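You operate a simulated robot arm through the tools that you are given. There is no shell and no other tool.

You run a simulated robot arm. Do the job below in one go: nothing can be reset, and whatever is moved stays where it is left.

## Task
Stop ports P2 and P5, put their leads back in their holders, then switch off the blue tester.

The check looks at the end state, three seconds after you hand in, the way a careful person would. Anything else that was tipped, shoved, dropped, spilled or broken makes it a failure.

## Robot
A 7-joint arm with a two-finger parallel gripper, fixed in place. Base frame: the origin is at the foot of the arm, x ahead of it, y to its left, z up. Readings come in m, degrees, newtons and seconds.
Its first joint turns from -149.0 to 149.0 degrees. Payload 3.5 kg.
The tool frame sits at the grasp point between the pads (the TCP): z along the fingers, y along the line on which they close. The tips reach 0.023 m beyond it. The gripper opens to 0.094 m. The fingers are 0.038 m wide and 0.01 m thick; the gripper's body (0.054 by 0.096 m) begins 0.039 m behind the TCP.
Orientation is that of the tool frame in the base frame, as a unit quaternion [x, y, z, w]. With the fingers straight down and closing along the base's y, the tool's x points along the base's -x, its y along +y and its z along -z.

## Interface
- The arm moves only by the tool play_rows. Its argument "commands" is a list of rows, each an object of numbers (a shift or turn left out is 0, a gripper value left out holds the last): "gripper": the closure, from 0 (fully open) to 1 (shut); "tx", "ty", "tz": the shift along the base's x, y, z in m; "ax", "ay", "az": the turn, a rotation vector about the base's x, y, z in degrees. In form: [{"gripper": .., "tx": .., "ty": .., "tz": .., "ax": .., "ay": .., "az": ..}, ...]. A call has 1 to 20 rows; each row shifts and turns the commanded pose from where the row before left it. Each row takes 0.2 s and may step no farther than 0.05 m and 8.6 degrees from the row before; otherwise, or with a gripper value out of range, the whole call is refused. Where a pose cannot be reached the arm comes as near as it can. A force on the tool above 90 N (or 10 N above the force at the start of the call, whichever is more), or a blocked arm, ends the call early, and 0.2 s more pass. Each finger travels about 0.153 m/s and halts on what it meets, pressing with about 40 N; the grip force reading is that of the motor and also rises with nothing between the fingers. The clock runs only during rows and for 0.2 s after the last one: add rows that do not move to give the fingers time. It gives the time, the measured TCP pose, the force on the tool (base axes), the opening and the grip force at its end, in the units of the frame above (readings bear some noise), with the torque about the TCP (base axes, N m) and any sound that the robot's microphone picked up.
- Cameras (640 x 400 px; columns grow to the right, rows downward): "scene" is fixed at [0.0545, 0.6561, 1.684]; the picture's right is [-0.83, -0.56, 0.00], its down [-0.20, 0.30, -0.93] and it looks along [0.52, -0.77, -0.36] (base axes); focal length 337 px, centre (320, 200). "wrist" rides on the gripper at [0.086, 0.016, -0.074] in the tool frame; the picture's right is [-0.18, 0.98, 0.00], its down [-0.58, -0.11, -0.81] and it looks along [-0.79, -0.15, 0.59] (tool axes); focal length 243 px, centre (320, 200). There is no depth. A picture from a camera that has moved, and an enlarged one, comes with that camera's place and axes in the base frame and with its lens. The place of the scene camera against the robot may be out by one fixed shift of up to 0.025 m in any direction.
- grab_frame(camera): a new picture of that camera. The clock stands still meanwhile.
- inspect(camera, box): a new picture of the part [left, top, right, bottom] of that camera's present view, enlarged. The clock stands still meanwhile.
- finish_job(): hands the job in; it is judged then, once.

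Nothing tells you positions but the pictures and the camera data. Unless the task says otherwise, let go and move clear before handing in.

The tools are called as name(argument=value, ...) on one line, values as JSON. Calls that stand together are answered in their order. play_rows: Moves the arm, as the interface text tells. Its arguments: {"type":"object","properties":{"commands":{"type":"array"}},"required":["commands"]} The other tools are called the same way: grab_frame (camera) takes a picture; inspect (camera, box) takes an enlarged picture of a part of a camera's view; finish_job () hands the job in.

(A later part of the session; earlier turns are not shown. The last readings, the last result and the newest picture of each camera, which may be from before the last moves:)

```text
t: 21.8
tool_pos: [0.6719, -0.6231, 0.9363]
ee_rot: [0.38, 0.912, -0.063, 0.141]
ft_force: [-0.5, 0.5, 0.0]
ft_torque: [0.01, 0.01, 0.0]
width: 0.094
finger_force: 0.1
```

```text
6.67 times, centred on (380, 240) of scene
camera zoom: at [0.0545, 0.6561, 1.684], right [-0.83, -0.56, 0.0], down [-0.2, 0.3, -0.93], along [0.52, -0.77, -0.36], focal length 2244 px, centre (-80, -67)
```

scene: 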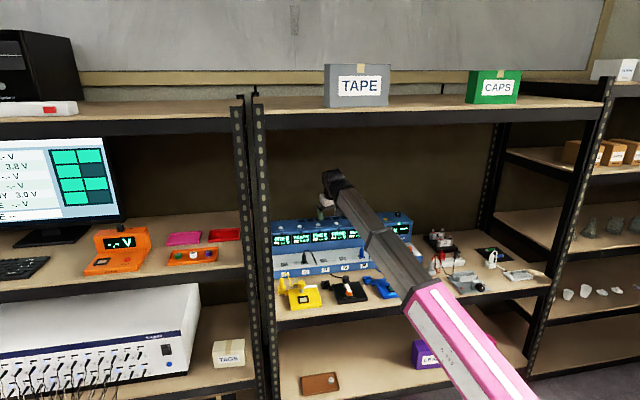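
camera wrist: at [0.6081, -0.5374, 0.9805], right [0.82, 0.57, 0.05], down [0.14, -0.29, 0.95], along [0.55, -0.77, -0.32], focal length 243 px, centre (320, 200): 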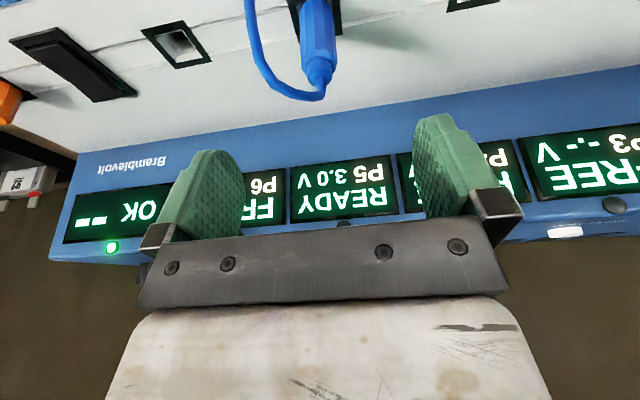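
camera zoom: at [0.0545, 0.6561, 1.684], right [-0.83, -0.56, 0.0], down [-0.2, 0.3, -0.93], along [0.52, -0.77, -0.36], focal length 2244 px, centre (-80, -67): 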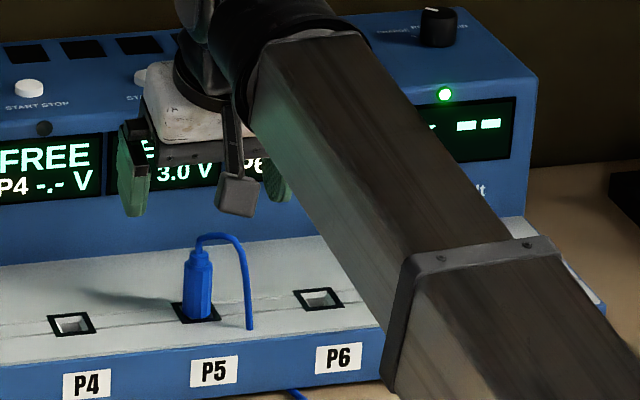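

The blue plug is between the fingers, slightly toward the robot. I'll descend to grip height with a small correction.

play_rows(commands=[{"tx": -0.001, "ty": 0.003, "tz": -0.017}, {"tz": -0.017}, {"tz": -0.017}, {"tz": -0.014}, {}])

grab_frame(camera="wrist")

inspect(camera="scene", box=[340, 210, 420, 270])

```text
t: 23.0
tool_pos: [0.6692, -0.6201, 0.8724]
ee_rot: [0.38, 0.912, -0.063, 0.141]
ft_force: [-0.7, 0.0, -0.5]
ft_torque: [0.0, 0.03, -0.02]
width: 0.0942
finger_force: 0.2
```

```text
taken
camera wrist: at [0.607, -0.5339, 0.9158], right [0.82, 0.57, 0.05], down [0.14, -0.29, 0.95], along [0.55, -0.77, -0.32], focal length 243 px, centre (320, 200)
```

wrist: 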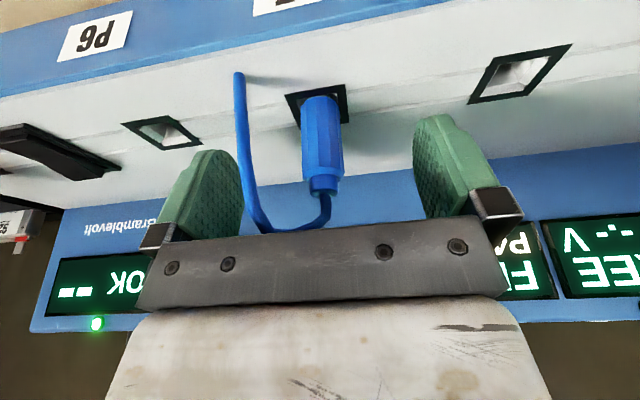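

```text
6.67 times, centred on (380, 240) of scene
camera zoom: at [0.0545, 0.6561, 1.684], right [-0.83, -0.56, 0.0], down [-0.2, 0.3, -0.93], along [0.52, -0.77, -0.36], focal length 2244 px, centre (-80, -67)
```

zoom: 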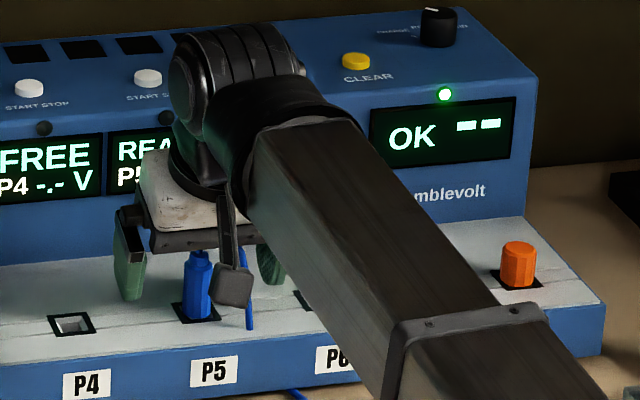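

The plug's shoulder is at about (0.671, -0.620, 0.868), right between the pads. I'll lower 10 mm more and close.

play_rows(commands=[{"tx": 0.0012, "ty": 0.0006, "tz": -0.01}, {"gripper": 1}, {"gripper": 1}, {"gripper": 1}, {"gripper": 1}])

grab_frame(camera="wrist")

```text
t: 24.2
tool_pos: [0.6719, -0.6194, 0.8609]
ee_rot: [0.38, 0.912, -0.063, 0.141]
ft_force: [-1.1, -0.8, -0.2]
ft_torque: [-0.07, 0.1, 0.0]
width: 0.0184
finger_force: 40.0
```

```text
taken
camera wrist: at [0.6086, -0.5336, 0.9052], right [0.82, 0.57, 0.05], down [0.14, -0.29, 0.95], along [0.55, -0.77, -0.32], focal length 243 px, centre (320, 200)
```

wrist: 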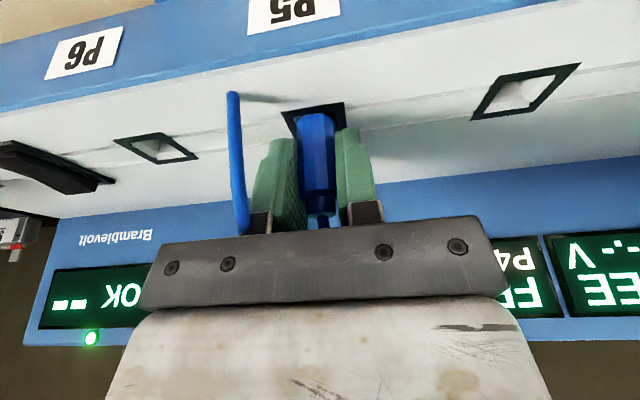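

The blue plug is gripped at 18 mm. Pulling straight up.

play_rows(commands=[{"tz": 0.006}, {"tz": 0.008}, {"tz": 0.01}, {"tz": 0.015}, {"tz": 0.02}, {}])

grab_frame(camera="wrist")

inspect(camera="scene", box=[320, 180, 440, 300])

```text
t: 25.6
tool_pos: [0.6713, -0.6215, 0.9223]
ee_rot: [0.38, 0.912, -0.064, 0.141]
ft_force: [-0.8, 0.3, -0.1]
ft_torque: [-0.03, -0.05, -0.02]
width: 0.0183
finger_force: 40.3
```

```text
taken
camera wrist: at [0.6084, -0.5347, 0.966], right [0.82, 0.57, 0.05], down [0.14, -0.29, 0.95], along [0.55, -0.77, -0.32], focal length 243 px, centre (320, 200)
```

wrist: 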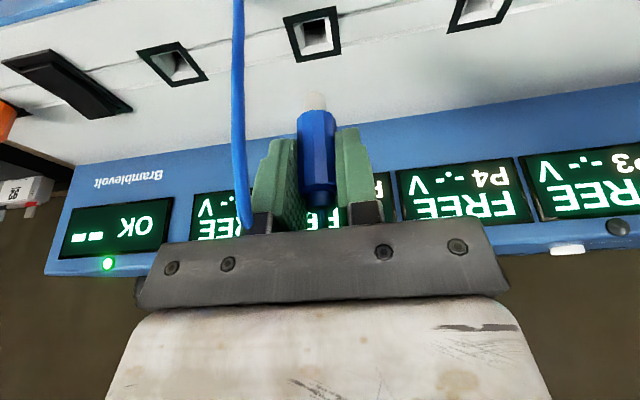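

```text
3.33 times, centred on (380, 240) of scene
camera zoom: at [0.0545, 0.6561, 1.684], right [-0.83, -0.56, 0.0], down [-0.2, 0.3, -0.93], along [0.52, -0.77, -0.36], focal length 1122 px, centre (120, 67)
```

zoom: 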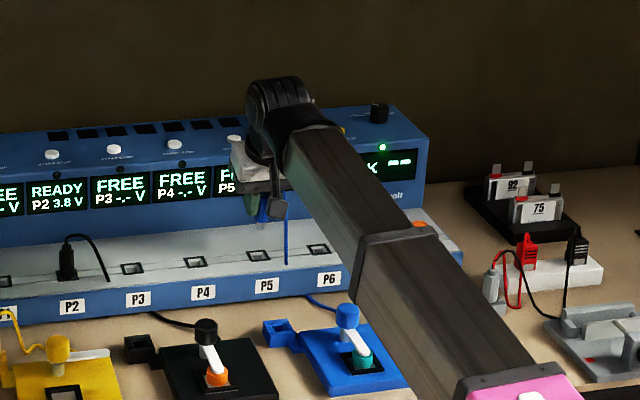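

The blue plug is out and P5 reads FREE. Carrying it to hover above the blue holder.

play_rows(commands=[{"tz": 0.01}, {"tx": -0.0166, "ty": 0.0207}, {"tx": -0.0166, "ty": 0.0207}, {"tx": -0.0166, "ty": 0.0207}, {"tx": -0.0166, "ty": 0.0207}, {"tx": -0.0166, "ty": 0.0207, "tz": -0.01}, {"tz": -0.02}, {}])

grab_frame(camera="wrist")

inspect(camera="wrist", box=[220, 0, 420, 125])

inspect(camera="scene", box=[330, 220, 430, 300])

```text
t: 27.4
tool_pos: [0.5895, -0.5153, 0.8996]
ee_rot: [0.38, 0.912, -0.063, 0.142]
ft_force: [0.9, -0.3, -0.2]
ft_torque: [0.03, -0.04, -0.01]
width: 0.0183
finger_force: 40.1
```

```text
taken
camera wrist: at [0.5262, -0.4299, 0.9446], right [0.82, 0.57, 0.05], down [0.14, -0.29, 0.95], along [0.55, -0.77, -0.32], focal length 243 px, centre (320, 200)
```

wrist: 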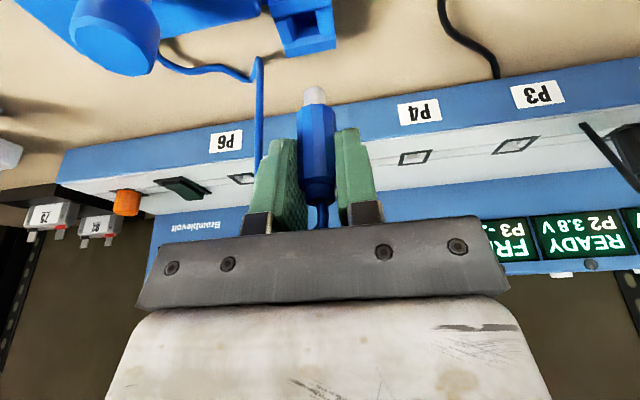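

```text
3.20 times, centred on (320, 62) of wrist
camera zoom: at [0.5262, -0.4299, 0.9446], right [0.82, 0.57, 0.05], down [0.14, -0.29, 0.95], along [0.55, -0.77, -0.32], focal length 776 px, centre (320, 640)
```

zoom: 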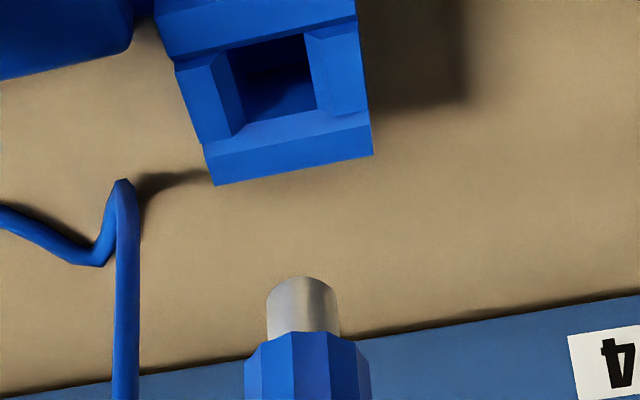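

```text
5.00 times, centred on (380, 260) of scene
camera zoom: at [0.0545, 0.6561, 1.684], right [-0.83, -0.56, 0.0], down [-0.2, 0.3, -0.93], along [0.52, -0.77, -0.36], focal length 1683 px, centre (20, -100)
```

zoom: 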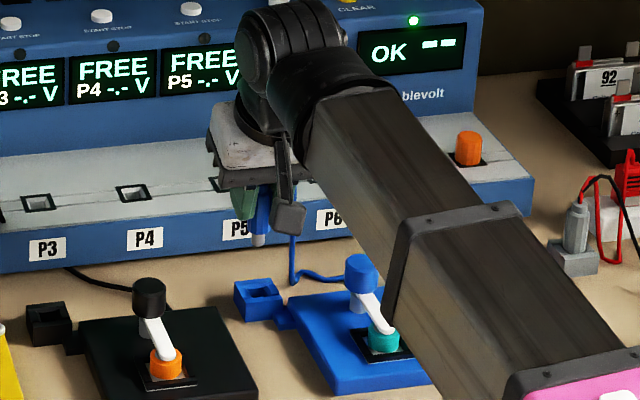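

The holder has a chamfered square hole, about 4 mm to the P6 side of where the plug hangs. I'll correct and come closer before inserting.

play_rows(commands=[{"tx": -0.003, "ty": -0.0028, "tz": -0.01}, {"tz": -0.015}, {}])

inspect(camera="wrist", box=[220, 0, 420, 125])

inspect(camera="scene", box=[350, 240, 410, 290])

```text
t: 28.2
tool_pos: [0.5877, -0.5199, 0.876]
ee_rot: [0.379, 0.913, -0.063, 0.141]
ft_force: [-0.2, -0.9, -0.4]
ft_torque: [-0.03, 0.02, -0.05]
width: 0.0181
finger_force: 40.2
```

```text
3.20 times, centred on (320, 62) of wrist
camera zoom: at [0.5241, -0.4338, 0.9196], right [0.82, 0.57, 0.05], down [0.14, -0.29, 0.95], along [0.55, -0.77, -0.32], focal length 776 px, centre (320, 640)
```

zoom: 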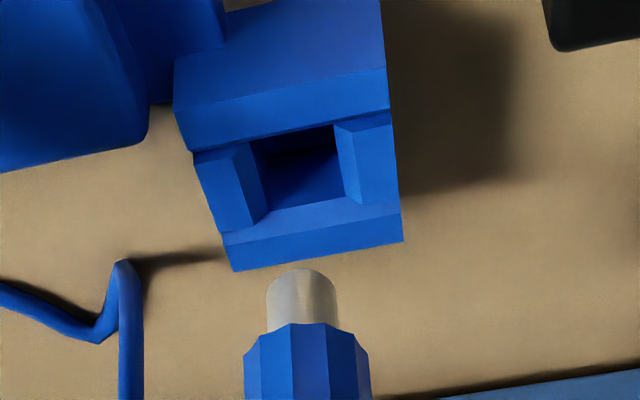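

```text
8.00 times, centred on (380, 265) of scene
camera zoom: at [0.0545, 0.6561, 1.684], right [-0.83, -0.56, 0.0], down [-0.2, 0.3, -0.93], along [0.52, -0.77, -0.36], focal length 2693 px, centre (-160, -320)
```

zoom: 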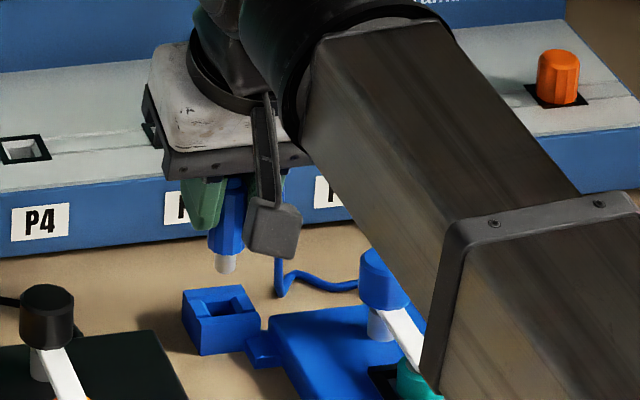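

The hole is at about (0.584, -0.5165, 0.798), so the plug needs about 4 mm toward the robot. Correcting and starting the insertion gently.

play_rows(commands=[{"tx": -0.003, "ty": 0.003}, {"tz": -0.01}, {"tz": -0.008}, {}])

inspect(camera="wrist", box=[220, 0, 420, 125])

inspect(camera="scene", box=[350, 240, 410, 290])

```text
t: 29.2
tool_pos: [0.5839, -0.517, 0.8575]
ee_rot: [0.379, 0.912, -0.063, 0.141]
ft_force: [0.1, -0.2, 0.2]
ft_torque: [0.0, 0.02, 0.0]
width: 0.0182
finger_force: 40.4
```

```text
3.20 times, centred on (320, 62) of wrist
camera zoom: at [0.5202, -0.4308, 0.9021], right [0.82, 0.57, 0.05], down [0.14, -0.29, 0.95], along [0.55, -0.77, -0.32], focal length 776 px, centre (320, 640)
```

zoom: 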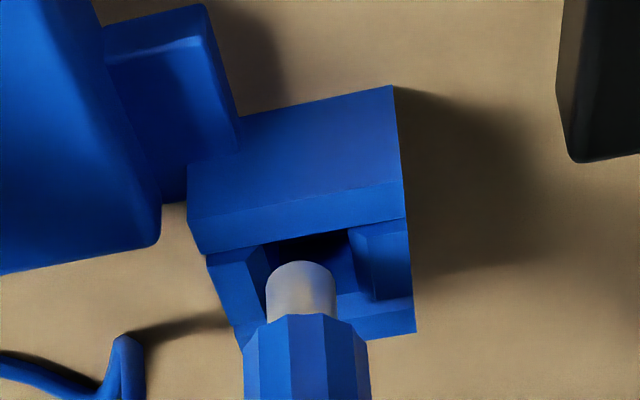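

```text
8.00 times, centred on (380, 265) of scene
camera zoom: at [0.0545, 0.6561, 1.684], right [-0.83, -0.56, 0.0], down [-0.2, 0.3, -0.93], along [0.52, -0.77, -0.36], focal length 2693 px, centre (-160, -320)
```

zoom: 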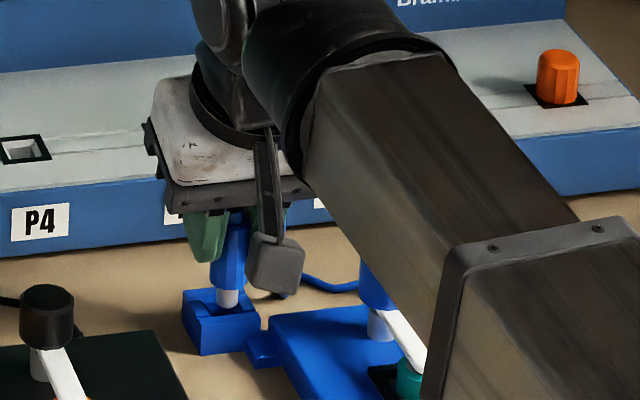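

The prong is entering the funnel, within about a millimetre. Lowering further in small steps.

play_rows(commands=[{"tx": 0.001, "ty": 0.001, "tz": -0.005}, {"tz": -0.005}, {}])

inspect(camera="wrist", box=[220, 0, 420, 125])

```text
t: 30.0
tool_pos: [0.5862, -0.5173, 0.8487]
ee_rot: [0.379, 0.912, -0.064, 0.143]
ft_force: [8.7, -7.9, 2.2]
ft_torque: [-0.52, -0.31, 0.0]
width: 0.0181
finger_force: 39.7
```

```text
3.20 times, centred on (320, 62) of wrist
camera zoom: at [0.5223, -0.4303, 0.8921], right [0.82, 0.57, 0.05], down [0.14, -0.29, 0.95], along [0.55, -0.77, -0.32], focal length 776 px, centre (320, 640)
```

zoom: 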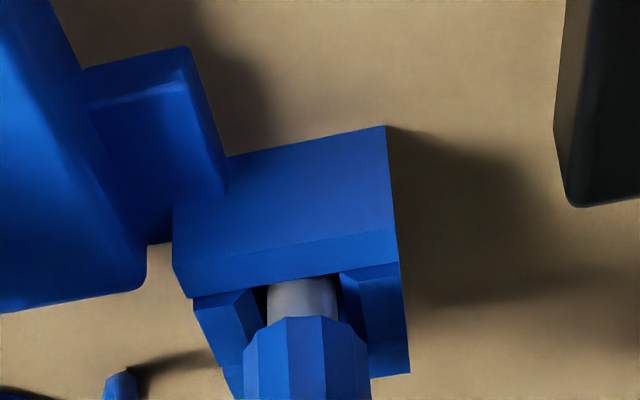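

Side force of about 12 N pushes away from the robot, so the prong is riding on the front chamfer. I'll shift 3 mm outward and continue.

play_rows(commands=[{"tx": 0.002, "ty": -0.002}, {"tz": -0.003}, {}])

inspect(camera="scene", box=[350, 240, 410, 290])

```text
t: 30.8
tool_pos: [0.5846, -0.5178, 0.8457]
ee_rot: [0.379, 0.913, -0.062, 0.14]
ft_force: [-0.3, 0.6, -1.4]
ft_torque: [0.13, -0.1, -0.03]
width: 0.0182
finger_force: 40.5
```

```text
8.00 times, centred on (380, 265) of scene
camera zoom: at [0.0545, 0.6561, 1.684], right [-0.83, -0.56, 0.0], down [-0.2, 0.3, -0.93], along [0.52, -0.77, -0.36], focal length 2693 px, centre (-160, -320)
```

zoom: 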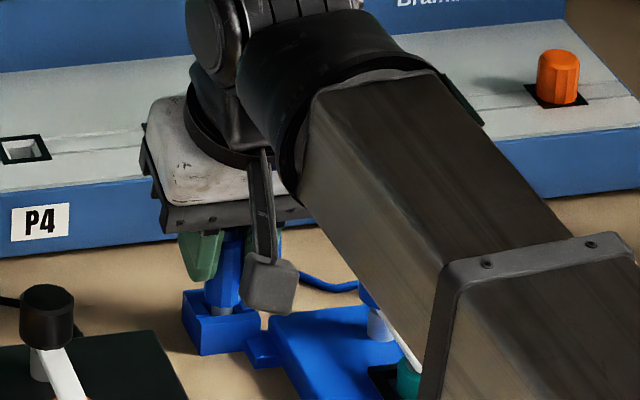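

The side load is gone. Continuing down.

play_rows(commands=[{"tz": -0.003}, {"tz": -0.003}, {}])

inspect(camera="wrist", box=[220, 0, 420, 200])

```text
t: 31.6
tool_pos: [0.5855, -0.516, 0.8387]
ee_rot: [0.379, 0.912, -0.063, 0.142]
ft_force: [-1.4, -0.9, 0.2]
ft_torque: [-0.07, 0.1, -0.02]
width: 0.0184
finger_force: 40.1
```

```text
2.00 times, centred on (320, 100) of wrist
camera zoom: at [0.5229, -0.4309, 0.8832], right [0.82, 0.57, 0.05], down [0.14, -0.29, 0.95], along [0.55, -0.77, -0.32], focal length 485 px, centre (320, 400)
```

zoom: 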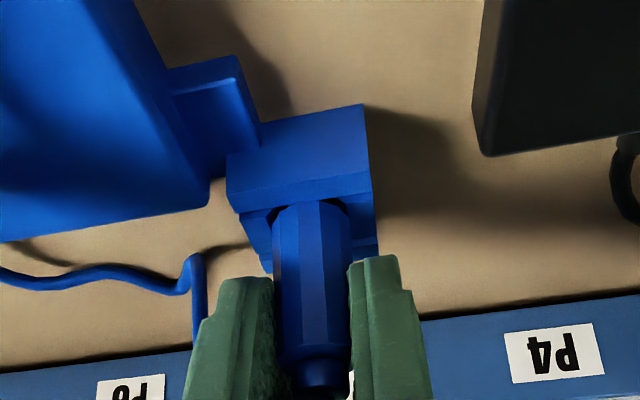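

play_rows(commands=[{"tz": -0.003}, {"tz": -0.002}, {}])

inspect(camera="wrist", box=[220, 0, 420, 200])

```text
t: 32.4
tool_pos: [0.5862, -0.5174, 0.834]
ee_rot: [0.379, 0.912, -0.063, 0.143]
ft_force: [4.8, -0.7, 34.3]
ft_torque: [0.21, 0.06, -0.12]
width: 0.0185
finger_force: 39.7
```

```text
2.00 times, centred on (320, 100) of wrist
camera zoom: at [0.523, -0.4313, 0.879], right [0.82, 0.57, 0.05], down [0.14, -0.29, 0.95], along [0.55, -0.77, -0.32], focal length 485 px, centre (320, 400)
```

zoom: 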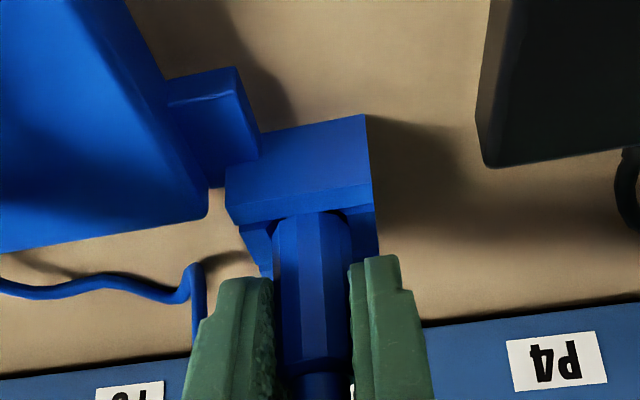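

A firm stop at z ≈ 0.834, the expected seated height. I'll relieve the pressure, open partly, and look.

play_rows(commands=[{"tz": 0.001}, {"gripper": 0.5}, {"gripper": 0.5}, {}])

inspect(camera="wrist", box=[220, 0, 420, 200])

inspect(camera="scene", box=[350, 240, 410, 290])

```text
t: 33.4
tool_pos: [0.5851, -0.5166, 0.8349]
ee_rot: [0.379, 0.912, -0.063, 0.141]
ft_force: [-0.1, -0.3, -0.1]
ft_torque: [0.02, 0.02, 0.02]
width: 0.0471
finger_force: 0.0
```

```text
2.00 times, centred on (320, 100) of wrist
camera zoom: at [0.5221, -0.4309, 0.8792], right [0.82, 0.57, 0.05], down [0.14, -0.29, 0.95], along [0.55, -0.77, -0.32], focal length 485 px, centre (320, 400)
```

zoom: 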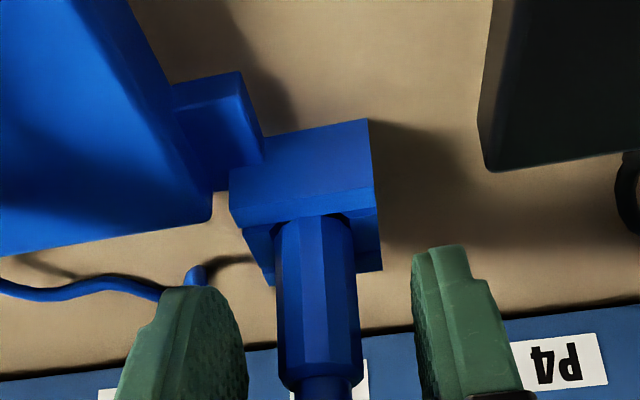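

```text
8.00 times, centred on (380, 265) of scene
camera zoom: at [0.0545, 0.6561, 1.684], right [-0.83, -0.56, 0.0], down [-0.2, 0.3, -0.93], along [0.52, -0.77, -0.36], focal length 2693 px, centre (-160, -320)
```

zoom: 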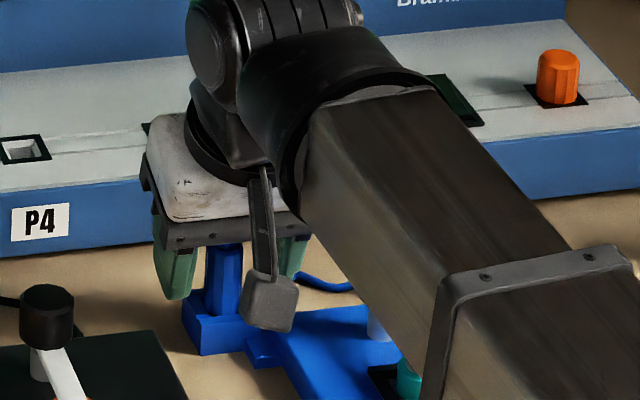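

The blue plug stands upright in its holder. Retracting straight up.

play_rows(commands=[{"tz": 0.01}, {"tz": 0.02}, {"tz": 0.03}, {"tz": 0.03}, {"tz": 0.03}, {}])

grab_frame(camera="wrist")

inspect(camera="scene", box=[330, 220, 430, 300])

```text
t: 34.8
tool_pos: [0.5831, -0.5171, 0.9551]
ee_rot: [0.379, 0.912, -0.063, 0.141]
ft_force: [0.0, 0.5, 0.0]
ft_torque: [0.01, 0.0, -0.02]
width: 0.047
finger_force: 0.0
```

```text
taken
camera wrist: at [0.5201, -0.4309, 0.9992], right [0.82, 0.57, 0.05], down [0.14, -0.29, 0.95], along [0.55, -0.77, -0.32], focal length 243 px, centre (320, 200)
```

wrist: 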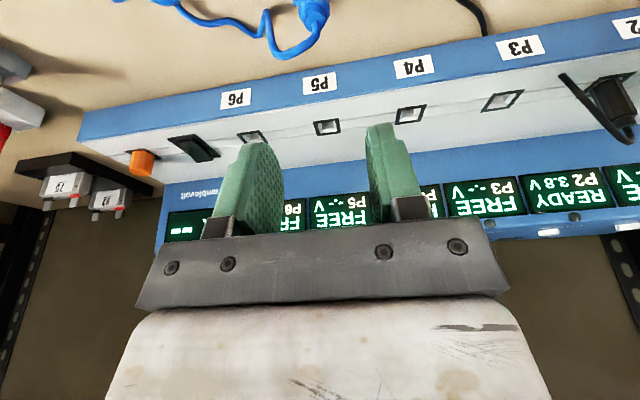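

```text
5.00 times, centred on (380, 260) of scene
camera zoom: at [0.0545, 0.6561, 1.684], right [-0.83, -0.56, 0.0], down [-0.2, 0.3, -0.93], along [0.52, -0.77, -0.36], focal length 1683 px, centre (20, -100)
```

zoom: 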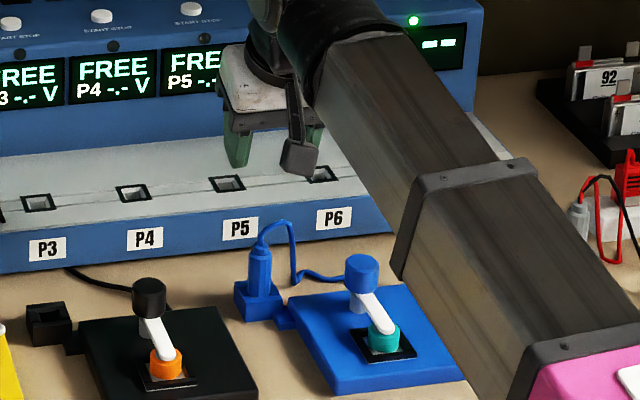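

The blue lead is parked, and its cable looks like the yellow one. Moving above the black plug in P2.

play_rows(commands=[{"tz": 0.015, "gripper": 0}, {"tx": 0.0287, "ty": 0.0096}, {"tx": 0.0287, "ty": 0.0096}, {"tx": 0.0287, "ty": 0.0096}, {"tx": 0.0287, "ty": 0.0096}, {"tx": 0.0287, "ty": 0.0096}, {"tx": 0.0287, "ty": 0.0096}, {"tx": 0.0287, "ty": 0.0096}, {"tx": 0.0287, "ty": 0.0096}, {"tx": 0.0287, "ty": 0.0096}, {"tx": 0.0287, "ty": 0.0096}, {"tz": -0.02}, {"tz": -0.015}, {}])

grab_frame(camera="wrist")

inspect(camera="scene", box=[260, 190, 380, 290])

```text
t: 37.8
tool_pos: [0.8729, -0.421, 0.9354]
ee_rot: [0.38, 0.912, -0.064, 0.141]
ft_force: [-0.1, -0.8, -0.3]
ft_torque: [-0.01, -0.02, 0.03]
width: 0.094
finger_force: 0.0
```

```text
taken
camera wrist: at [0.8098, -0.3345, 0.9799], right [0.82, 0.57, 0.05], down [0.14, -0.29, 0.95], along [0.55, -0.77, -0.32], focal length 243 px, centre (320, 200)
```

wrist: 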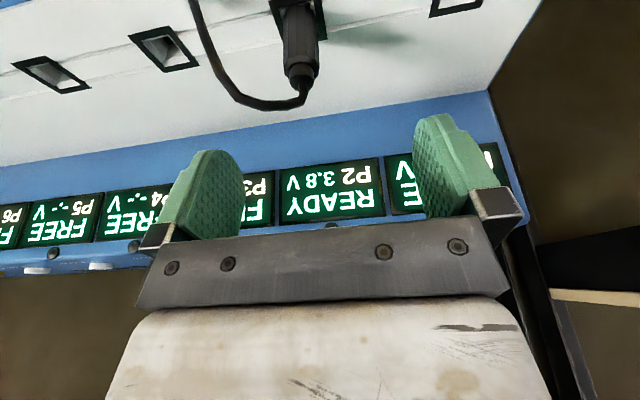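

```text
4.00 times, centred on (320, 240) of scene
camera zoom: at [0.0545, 0.6561, 1.684], right [-0.83, -0.56, 0.0], down [-0.2, 0.3, -0.93], along [0.52, -0.77, -0.36], focal length 1346 px, centre (320, 40)
```

zoom: 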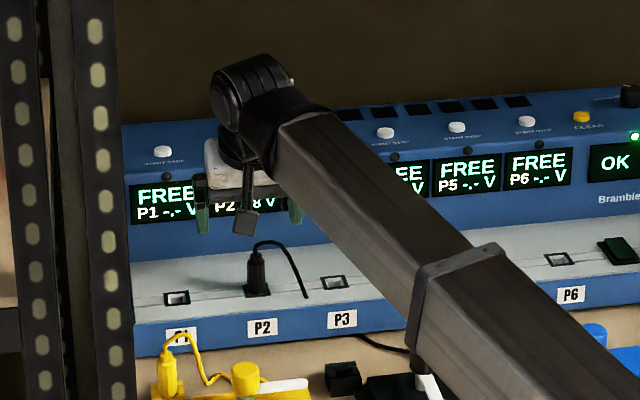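

The black plug is about 8 mm to the P3 side of centre. Correcting and lowering to check.

play_rows(commands=[{"tx": -0.0075, "ty": -0.0033}, {"tz": -0.017}, {"tz": -0.017}, {"tz": -0.017}, {"tz": -0.012}, {}])

grab_frame(camera="wrist")

```text
t: 39.2
tool_pos: [0.8655, -0.4243, 0.8724]
ee_rot: [0.38, 0.912, -0.064, 0.141]
ft_force: [-1.0, 0.0, 0.0]
ft_torque: [0.01, -0.02, 0.05]
width: 0.0941
finger_force: 0.0
```

```text
taken
camera wrist: at [0.8023, -0.3385, 0.9162], right [0.82, 0.57, 0.05], down [0.14, -0.29, 0.95], along [0.55, -0.77, -0.32], focal length 243 px, centre (320, 200)
```

wrist: 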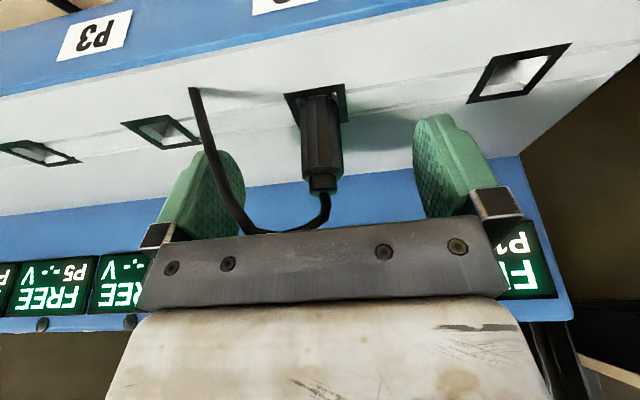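

This matches the view before the blue grasp. Lowering 10 mm, gripping, then pulling out.

play_rows(commands=[{"tx": 0.0012, "ty": 0.0006, "tz": -0.01}, {"gripper": 1}, {"gripper": 1}, {"gripper": 1}, {"gripper": 1}])

play_rows(commands=[{"tz": 0.006}, {"tz": 0.008}, {"tz": 0.01}, {"tz": 0.015}, {"tz": 0.02}, {}])

grab_frame(camera="wrist")

inspect(camera="scene", box=[260, 190, 380, 290])

```text
t: 40.4
tool_pos: [0.8685, -0.4243, 0.8622]
ee_rot: [0.379, 0.912, -0.063, 0.141]
ft_force: [-0.3, -1.1, -0.8]
ft_torque: [-0.1, 0.12, 0.03]
width: 0.0181
finger_force: 39.9
```

```text
t: 41.8
tool_pos: [0.868, -0.4237, 0.9216]
ee_rot: [0.379, 0.912, -0.064, 0.141]
ft_force: [0.0, 0.4, 0.1]
ft_torque: [0.0, 0.0, 0.01]
width: 0.0182
finger_force: 40.2
```

```text
taken
camera wrist: at [0.8042, -0.3379, 0.9657], right [0.82, 0.57, 0.05], down [0.15, -0.29, 0.95], along [0.55, -0.77, -0.32], focal length 243 px, centre (320, 200)
```

wrist: 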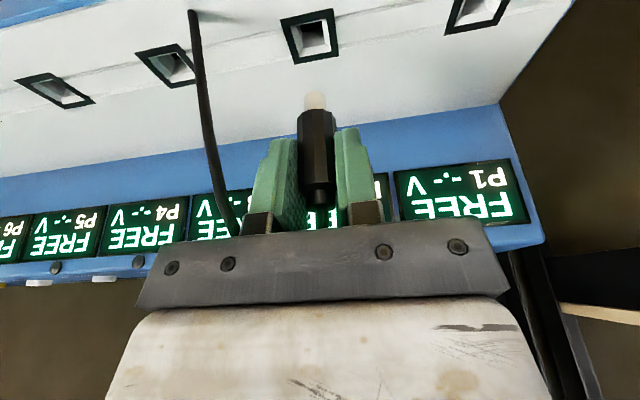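

```text
4.00 times, centred on (320, 240) of scene
camera zoom: at [0.0545, 0.6561, 1.684], right [-0.83, -0.56, 0.0], down [-0.2, 0.3, -0.93], along [0.52, -0.77, -0.36], focal length 1346 px, centre (320, 40)
```

zoom: 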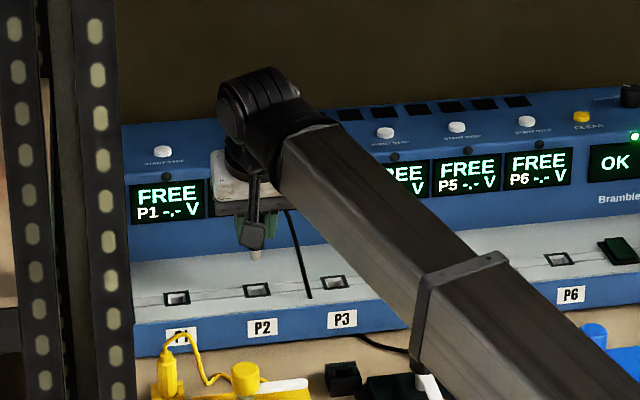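

The black plug is out cleanly. Carrying it to hover above the black holder.

play_rows(commands=[{"tz": 0.01}, {"tx": -0.0214, "ty": 0.0056}, {"tx": -0.0214, "ty": 0.0056}, {"tx": -0.0214, "ty": 0.0056}, {"tx": -0.0214, "ty": 0.0056}, {"tx": -0.0214, "ty": 0.0056}, {"tx": -0.0214, "ty": 0.0056}, {"tx": -0.0214, "ty": 0.0056}, {"tz": -0.02}, {"tz": -0.015}, {}])

grab_frame(camera="wrist")

inspect(camera="wrist", box=[220, 0, 420, 125])

inspect(camera="scene", box=[280, 220, 380, 300])

```text
t: 44.2
tool_pos: [0.7165, -0.3844, 0.8957]
ee_rot: [0.379, 0.912, -0.063, 0.141]
ft_force: [0.2, -1.1, 0.1]
ft_torque: [-0.01, 0.0, 0.0]
width: 0.0183
finger_force: 39.9
```

```text
taken
camera wrist: at [0.654, -0.2982, 0.9404], right [0.82, 0.57, 0.05], down [0.14, -0.29, 0.95], along [0.55, -0.77, -0.32], focal length 243 px, centre (320, 200)
```

wrist: 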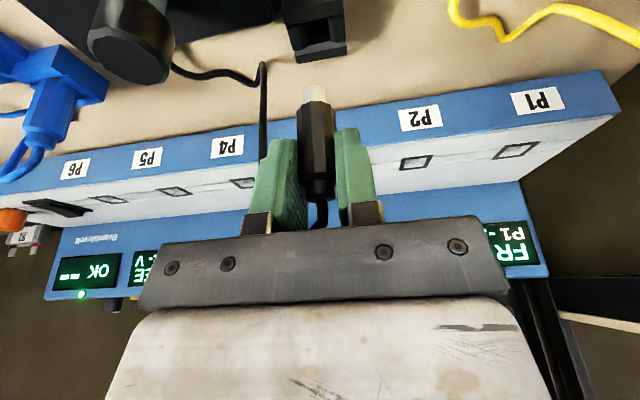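

```text
3.20 times, centred on (320, 62) of wrist
camera zoom: at [0.654, -0.2982, 0.9404], right [0.82, 0.57, 0.05], down [0.14, -0.29, 0.95], along [0.55, -0.77, -0.32], focal length 776 px, centre (320, 640)
```

zoom: 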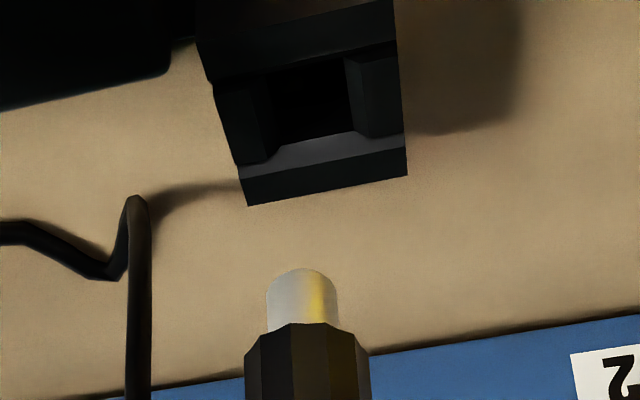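

```text
5.00 times, centred on (330, 260) of scene
camera zoom: at [0.0545, 0.6561, 1.684], right [-0.83, -0.56, 0.0], down [-0.2, 0.3, -0.93], along [0.52, -0.77, -0.36], focal length 1683 px, centre (270, -100)
```

zoom: 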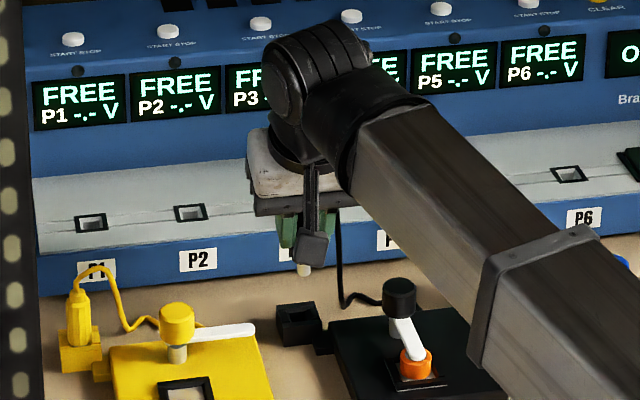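

The black holder's hole is about 2–3 mm from the plug axis. Correcting, then lowering to just at the funnel.

play_rows(commands=[{"tx": 0.003, "ty": 0.0009, "tz": -0.01}, {"tz": -0.015}, {"tz": -0.013}, {}])

inspect(camera="wrist", box=[220, 0, 420, 125])

inspect(camera="scene", box=[310, 240, 370, 290])

```text
t: 45.2
tool_pos: [0.7209, -0.3846, 0.8577]
ee_rot: [0.38, 0.912, -0.064, 0.141]
ft_force: [0.2, 0.7, -0.5]
ft_torque: [0.01, -0.02, -0.01]
width: 0.0185
finger_force: 40.2
```

```text
3.20 times, centred on (320, 62) of wrist
camera zoom: at [0.6573, -0.2979, 0.9026], right [0.82, 0.57, 0.05], down [0.14, -0.29, 0.95], along [0.55, -0.77, -0.32], focal length 776 px, centre (320, 640)
```

zoom: 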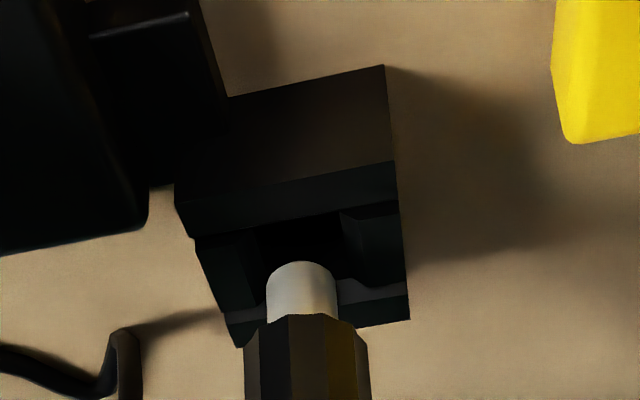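

```text
8.00 times, centred on (340, 265) of scene
camera zoom: at [0.0545, 0.6561, 1.684], right [-0.83, -0.56, 0.0], down [-0.2, 0.3, -0.93], along [0.52, -0.77, -0.36], focal length 2693 px, centre (160, -320)
```

zoom: 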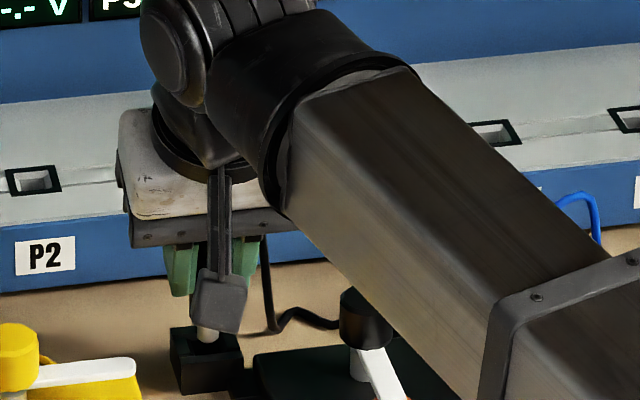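

Very close to the final blue alignment. Continuing down gently.

play_rows(commands=[{"tx": 0.0004, "ty": 0.0004, "tz": -0.005}, {"tz": -0.005}, {}])

```text
t: 46.0
tool_pos: [0.7208, -0.3837, 0.8492]
ee_rot: [0.38, 0.912, -0.064, 0.141]
ft_force: [0.8, 0.3, -1.2]
ft_torque: [0.08, -0.1, 0.03]
width: 0.0183
finger_force: 39.6
```

play_rows(commands=[{"tz": -0.004}, {"tz": -0.003}, {"tz": -0.003}, {}])

inspect(camera="wrist", box=[220, 0, 420, 200])

```text
t: 47.0
tool_pos: [0.7202, -0.3841, 0.8391]
ee_rot: [0.379, 0.912, -0.063, 0.142]
ft_force: [1.6, -0.7, 20.5]
ft_torque: [-0.16, 0.19, -0.06]
width: 0.0183
finger_force: 39.6
```

```text
2.00 times, centred on (320, 100) of wrist
camera zoom: at [0.6568, -0.298, 0.8829], right [0.82, 0.57, 0.05], down [0.14, -0.29, 0.95], along [0.55, -0.77, -0.32], focal length 485 px, centre (320, 400)
```

zoom: 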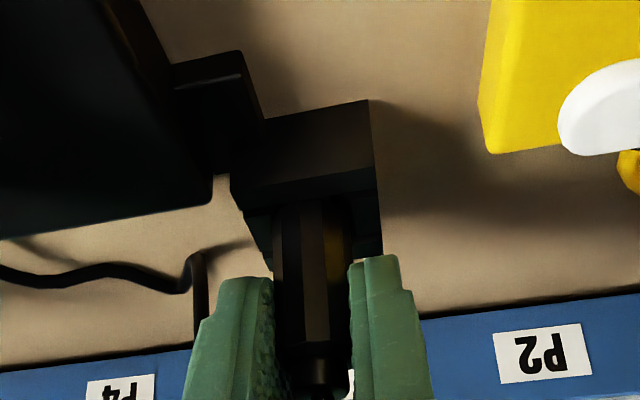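

There's 20 N vertical at 0.839, slightly higher than where blue seated. I'll press a little further, carefully.

play_rows(commands=[{"tz": -0.0015}, {}])

inspect(camera="wrist", box=[270, 30, 370, 200])

inspect(camera="scene", box=[310, 250, 350, 285])

```text
t: 47.6
tool_pos: [0.7194, -0.3836, 0.837]
ee_rot: [0.379, 0.912, -0.063, 0.141]
ft_force: [1.8, -1.5, 31.6]
ft_torque: [-0.26, 0.23, 0.0]
width: 0.0184
finger_force: 40.5
```

```text
2.35 times, centred on (320, 115) of wrist
camera zoom: at [0.6567, -0.298, 0.8814], right [0.82, 0.57, 0.05], down [0.14, -0.29, 0.95], along [0.55, -0.77, -0.32], focal length 571 px, centre (320, 400)
```

zoom: 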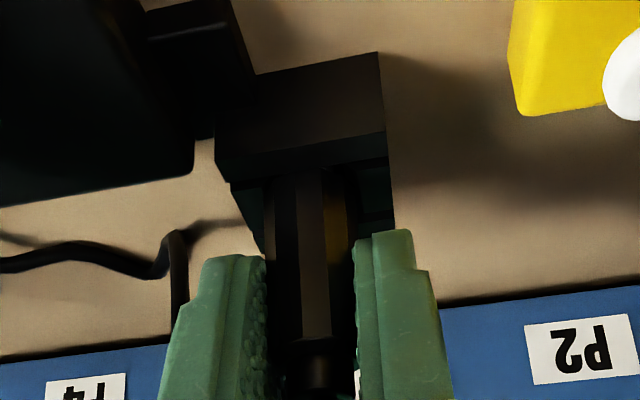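

```text
11.43 times, centred on (330, 268) of scene
camera zoom: at [0.0545, 0.6561, 1.684], right [-0.83, -0.56, 0.0], down [-0.2, 0.3, -0.93], along [0.52, -0.77, -0.36], focal length 3847 px, centre (206, -571)
```

zoom: 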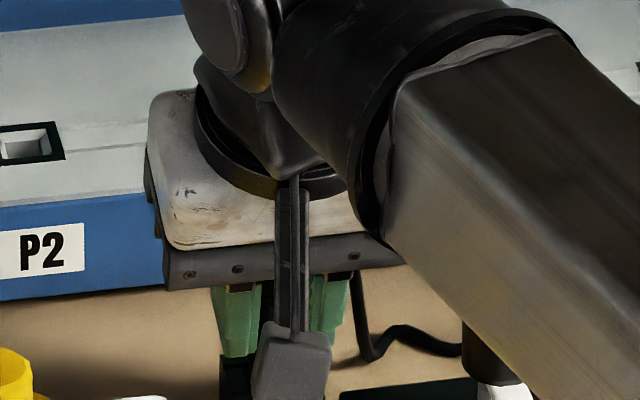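

Contact comes about 3 mm earlier than with blue, and the image suggests I'm about 1.5 mm too far outward. I'll ease up, shift, and press again.

play_rows(commands=[{"tz": 0.003}, {"tx": -0.0008, "ty": 0.0014}, {"tz": -0.002}, {}])

```text
t: 48.6
tool_pos: [0.719, -0.3823, 0.8375]
ee_rot: [0.38, 0.912, -0.064, 0.142]
ft_force: [3.2, -9.4, 9.6]
ft_torque: [-0.32, -0.02, -0.03]
width: 0.0181
finger_force: 39.6
```

play_rows(commands=[{"tx": 0.0002, "ty": -0.0009}, {"tz": -0.001}, {}])

play_rows(commands=[{"tz": -0.0015}, {}])

inspect(camera="wrist", box=[220, 0, 420, 200])

```text
t: 49.4
tool_pos: [0.7204, -0.3814, 0.8373]
ee_rot: [0.379, 0.912, -0.064, 0.141]
ft_force: [-0.2, -1.5, 9.9]
ft_torque: [0.06, 0.08, 0.03]
width: 0.0183
finger_force: 39.8
```

```text
t: 50.0
tool_pos: [0.7197, -0.3823, 0.8358]
ee_rot: [0.379, 0.912, -0.063, 0.143]
ft_force: [1.2, 2.6, 34.0]
ft_torque: [0.3, 0.13, -0.08]
width: 0.0184
finger_force: 39.8
```

```text
2.00 times, centred on (320, 100) of wrist
camera zoom: at [0.6564, -0.2963, 0.8797], right [0.82, 0.57, 0.05], down [0.14, -0.29, 0.95], along [0.55, -0.77, -0.32], focal length 485 px, centre (320, 400)
```

zoom: 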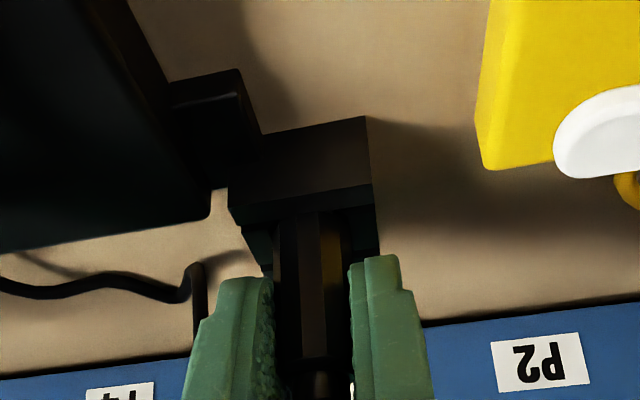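

Now it matches the seated blue pose, in both height and image. Relieving pressure, opening, and checking.

play_rows(commands=[{"tz": 0.001}, {"gripper": 0.5}, {"gripper": 0.5}, {}])

inspect(camera="wrist", box=[220, 0, 420, 200])

```text
t: 51.0
tool_pos: [0.7203, -0.3826, 0.8356]
ee_rot: [0.38, 0.912, -0.063, 0.142]
ft_force: [-0.2, -0.7, -0.4]
ft_torque: [0.01, -0.03, 0.03]
width: 0.0469
finger_force: 0.0
```

```text
2.00 times, centred on (320, 100) of wrist
camera zoom: at [0.6562, -0.2966, 0.8801], right [0.82, 0.57, 0.05], down [0.14, -0.29, 0.95], along [0.55, -0.77, -0.32], focal length 485 px, centre (320, 400)
```

zoom: 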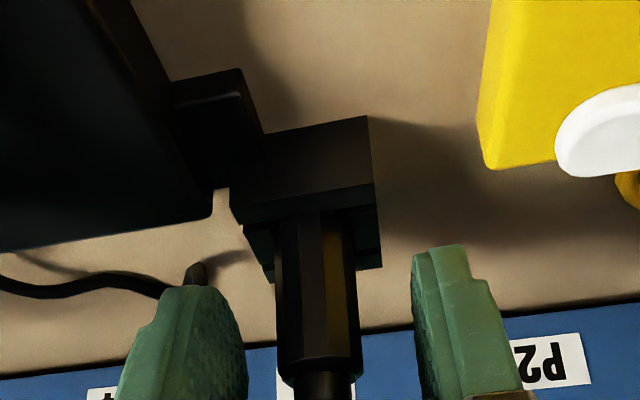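

The black plug is seated like the blue one. Retracting, then heading toward the rocker for a close look.

play_rows(commands=[{"tz": 0.01}, {"tz": 0.02}, {"tz": 0.03}, {"tz": 0.03}, {"tz": 0.03}, {"tz": 0.03}, {}])

inspect(camera="scene", box=[270, 210, 410, 310])

inspect(camera="scene", box=[370, 220, 430, 270])

grab_frame(camera="wrist")

```text
t: 52.6
tool_pos: [0.7182, -0.383, 0.9851]
ee_rot: [0.38, 0.912, -0.063, 0.141]
ft_force: [0.0, 0.2, 0.4]
ft_torque: [-0.01, -0.01, -0.01]
width: 0.0467
finger_force: 0.1
```

```text
4.00 times, centred on (340, 260) of scene
camera zoom: at [0.0545, 0.6561, 1.684], right [-0.83, -0.56, 0.0], down [-0.2, 0.3, -0.93], along [0.52, -0.77, -0.36], focal length 1346 px, centre (240, -40)
```

zoom: 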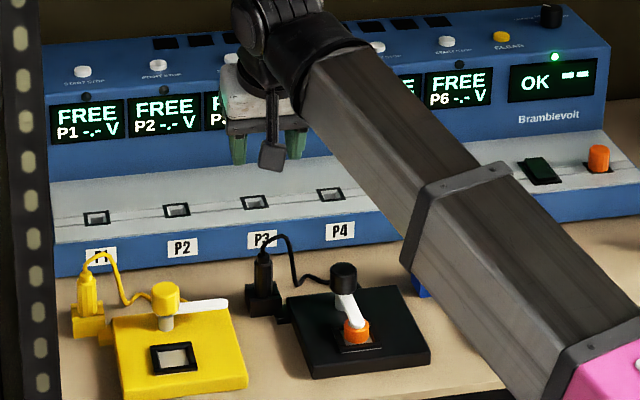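

```text
8.00 times, centred on (400, 245) of scene
camera zoom: at [0.0545, 0.6561, 1.684], right [-0.83, -0.56, 0.0], down [-0.2, 0.3, -0.93], along [0.52, -0.77, -0.36], focal length 2693 px, centre (-320, -160)
```

zoom: 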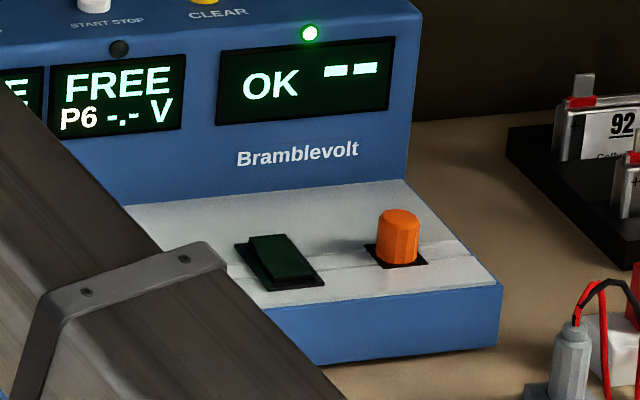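

```text
taken
camera wrist: at [0.6552, -0.2976, 1.03], right [0.82, 0.57, 0.05], down [0.14, -0.29, 0.95], along [0.55, -0.77, -0.32], focal length 243 px, centre (320, 200)
```

wrist: 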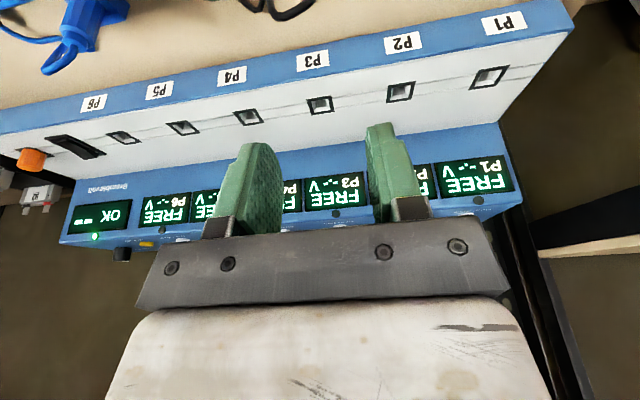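

The rocker sits right of P6, next to an orange cap that I'll leave alone. I'll move over there to see which way it's tipped.

play_rows(commands=[{"tz": 0.02}, {"tx": -0.0223, "ty": -0.0296, "ax": -0.6, "ay": -0.6}, {"tx": -0.0223, "ty": -0.0296, "ax": -0.6, "ay": -0.6}, {"tx": -0.0223, "ty": -0.0296, "ax": -0.6, "ay": -0.6}, {"tx": -0.0223, "ty": -0.0296, "ax": -0.6, "ay": -0.6}, {"tx": -0.0223, "ty": -0.0296, "ax": -0.6, "ay": -0.6}, {"tx": -0.0223, "ty": -0.0296, "ax": -0.6, "ay": -0.6}, {"tx": -0.0223, "ty": -0.0296, "ax": -0.6, "ay": -0.6}, {"tx": -0.0223, "ty": -0.0296, "ax": -0.6, "ay": -0.6}, {"tx": -0.0223, "ty": -0.0296}, {"tx": -0.0223, "ty": -0.0296}, {}])

grab_frame(camera="wrist")

grab_frame(camera="scene")

```text
t: 55.2
tool_pos: [0.4953, -0.68, 1.006]
ee_rot: [0.375, 0.902, -0.086, 0.195]
ft_force: [-1.1, -0.6, 0.1]
ft_torque: [-0.03, 0.0, 0.02]
width: 0.0471
finger_force: 0.0
```

```text
taken
camera wrist: at [0.429, -0.5899, 1.0375], right [0.82, 0.57, 0.07], down [0.06, -0.21, 0.98], along [0.57, -0.79, -0.21], focal length 243 px, centre (320, 200)
```

wrist: 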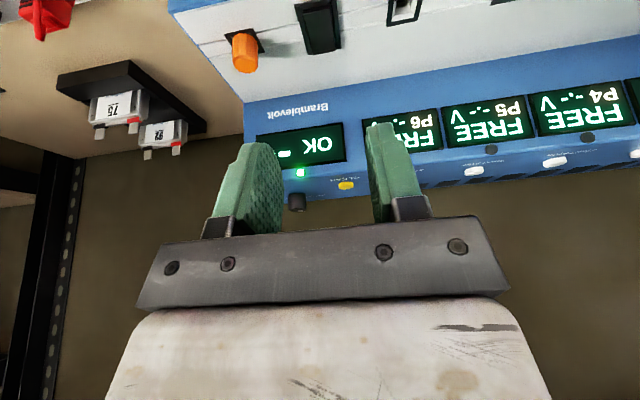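

```text
taken
```

scene: 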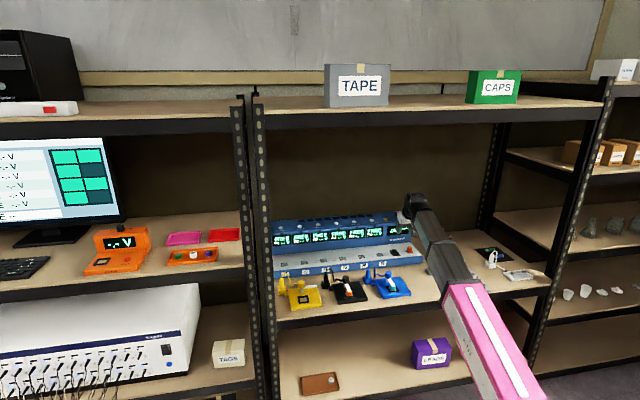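

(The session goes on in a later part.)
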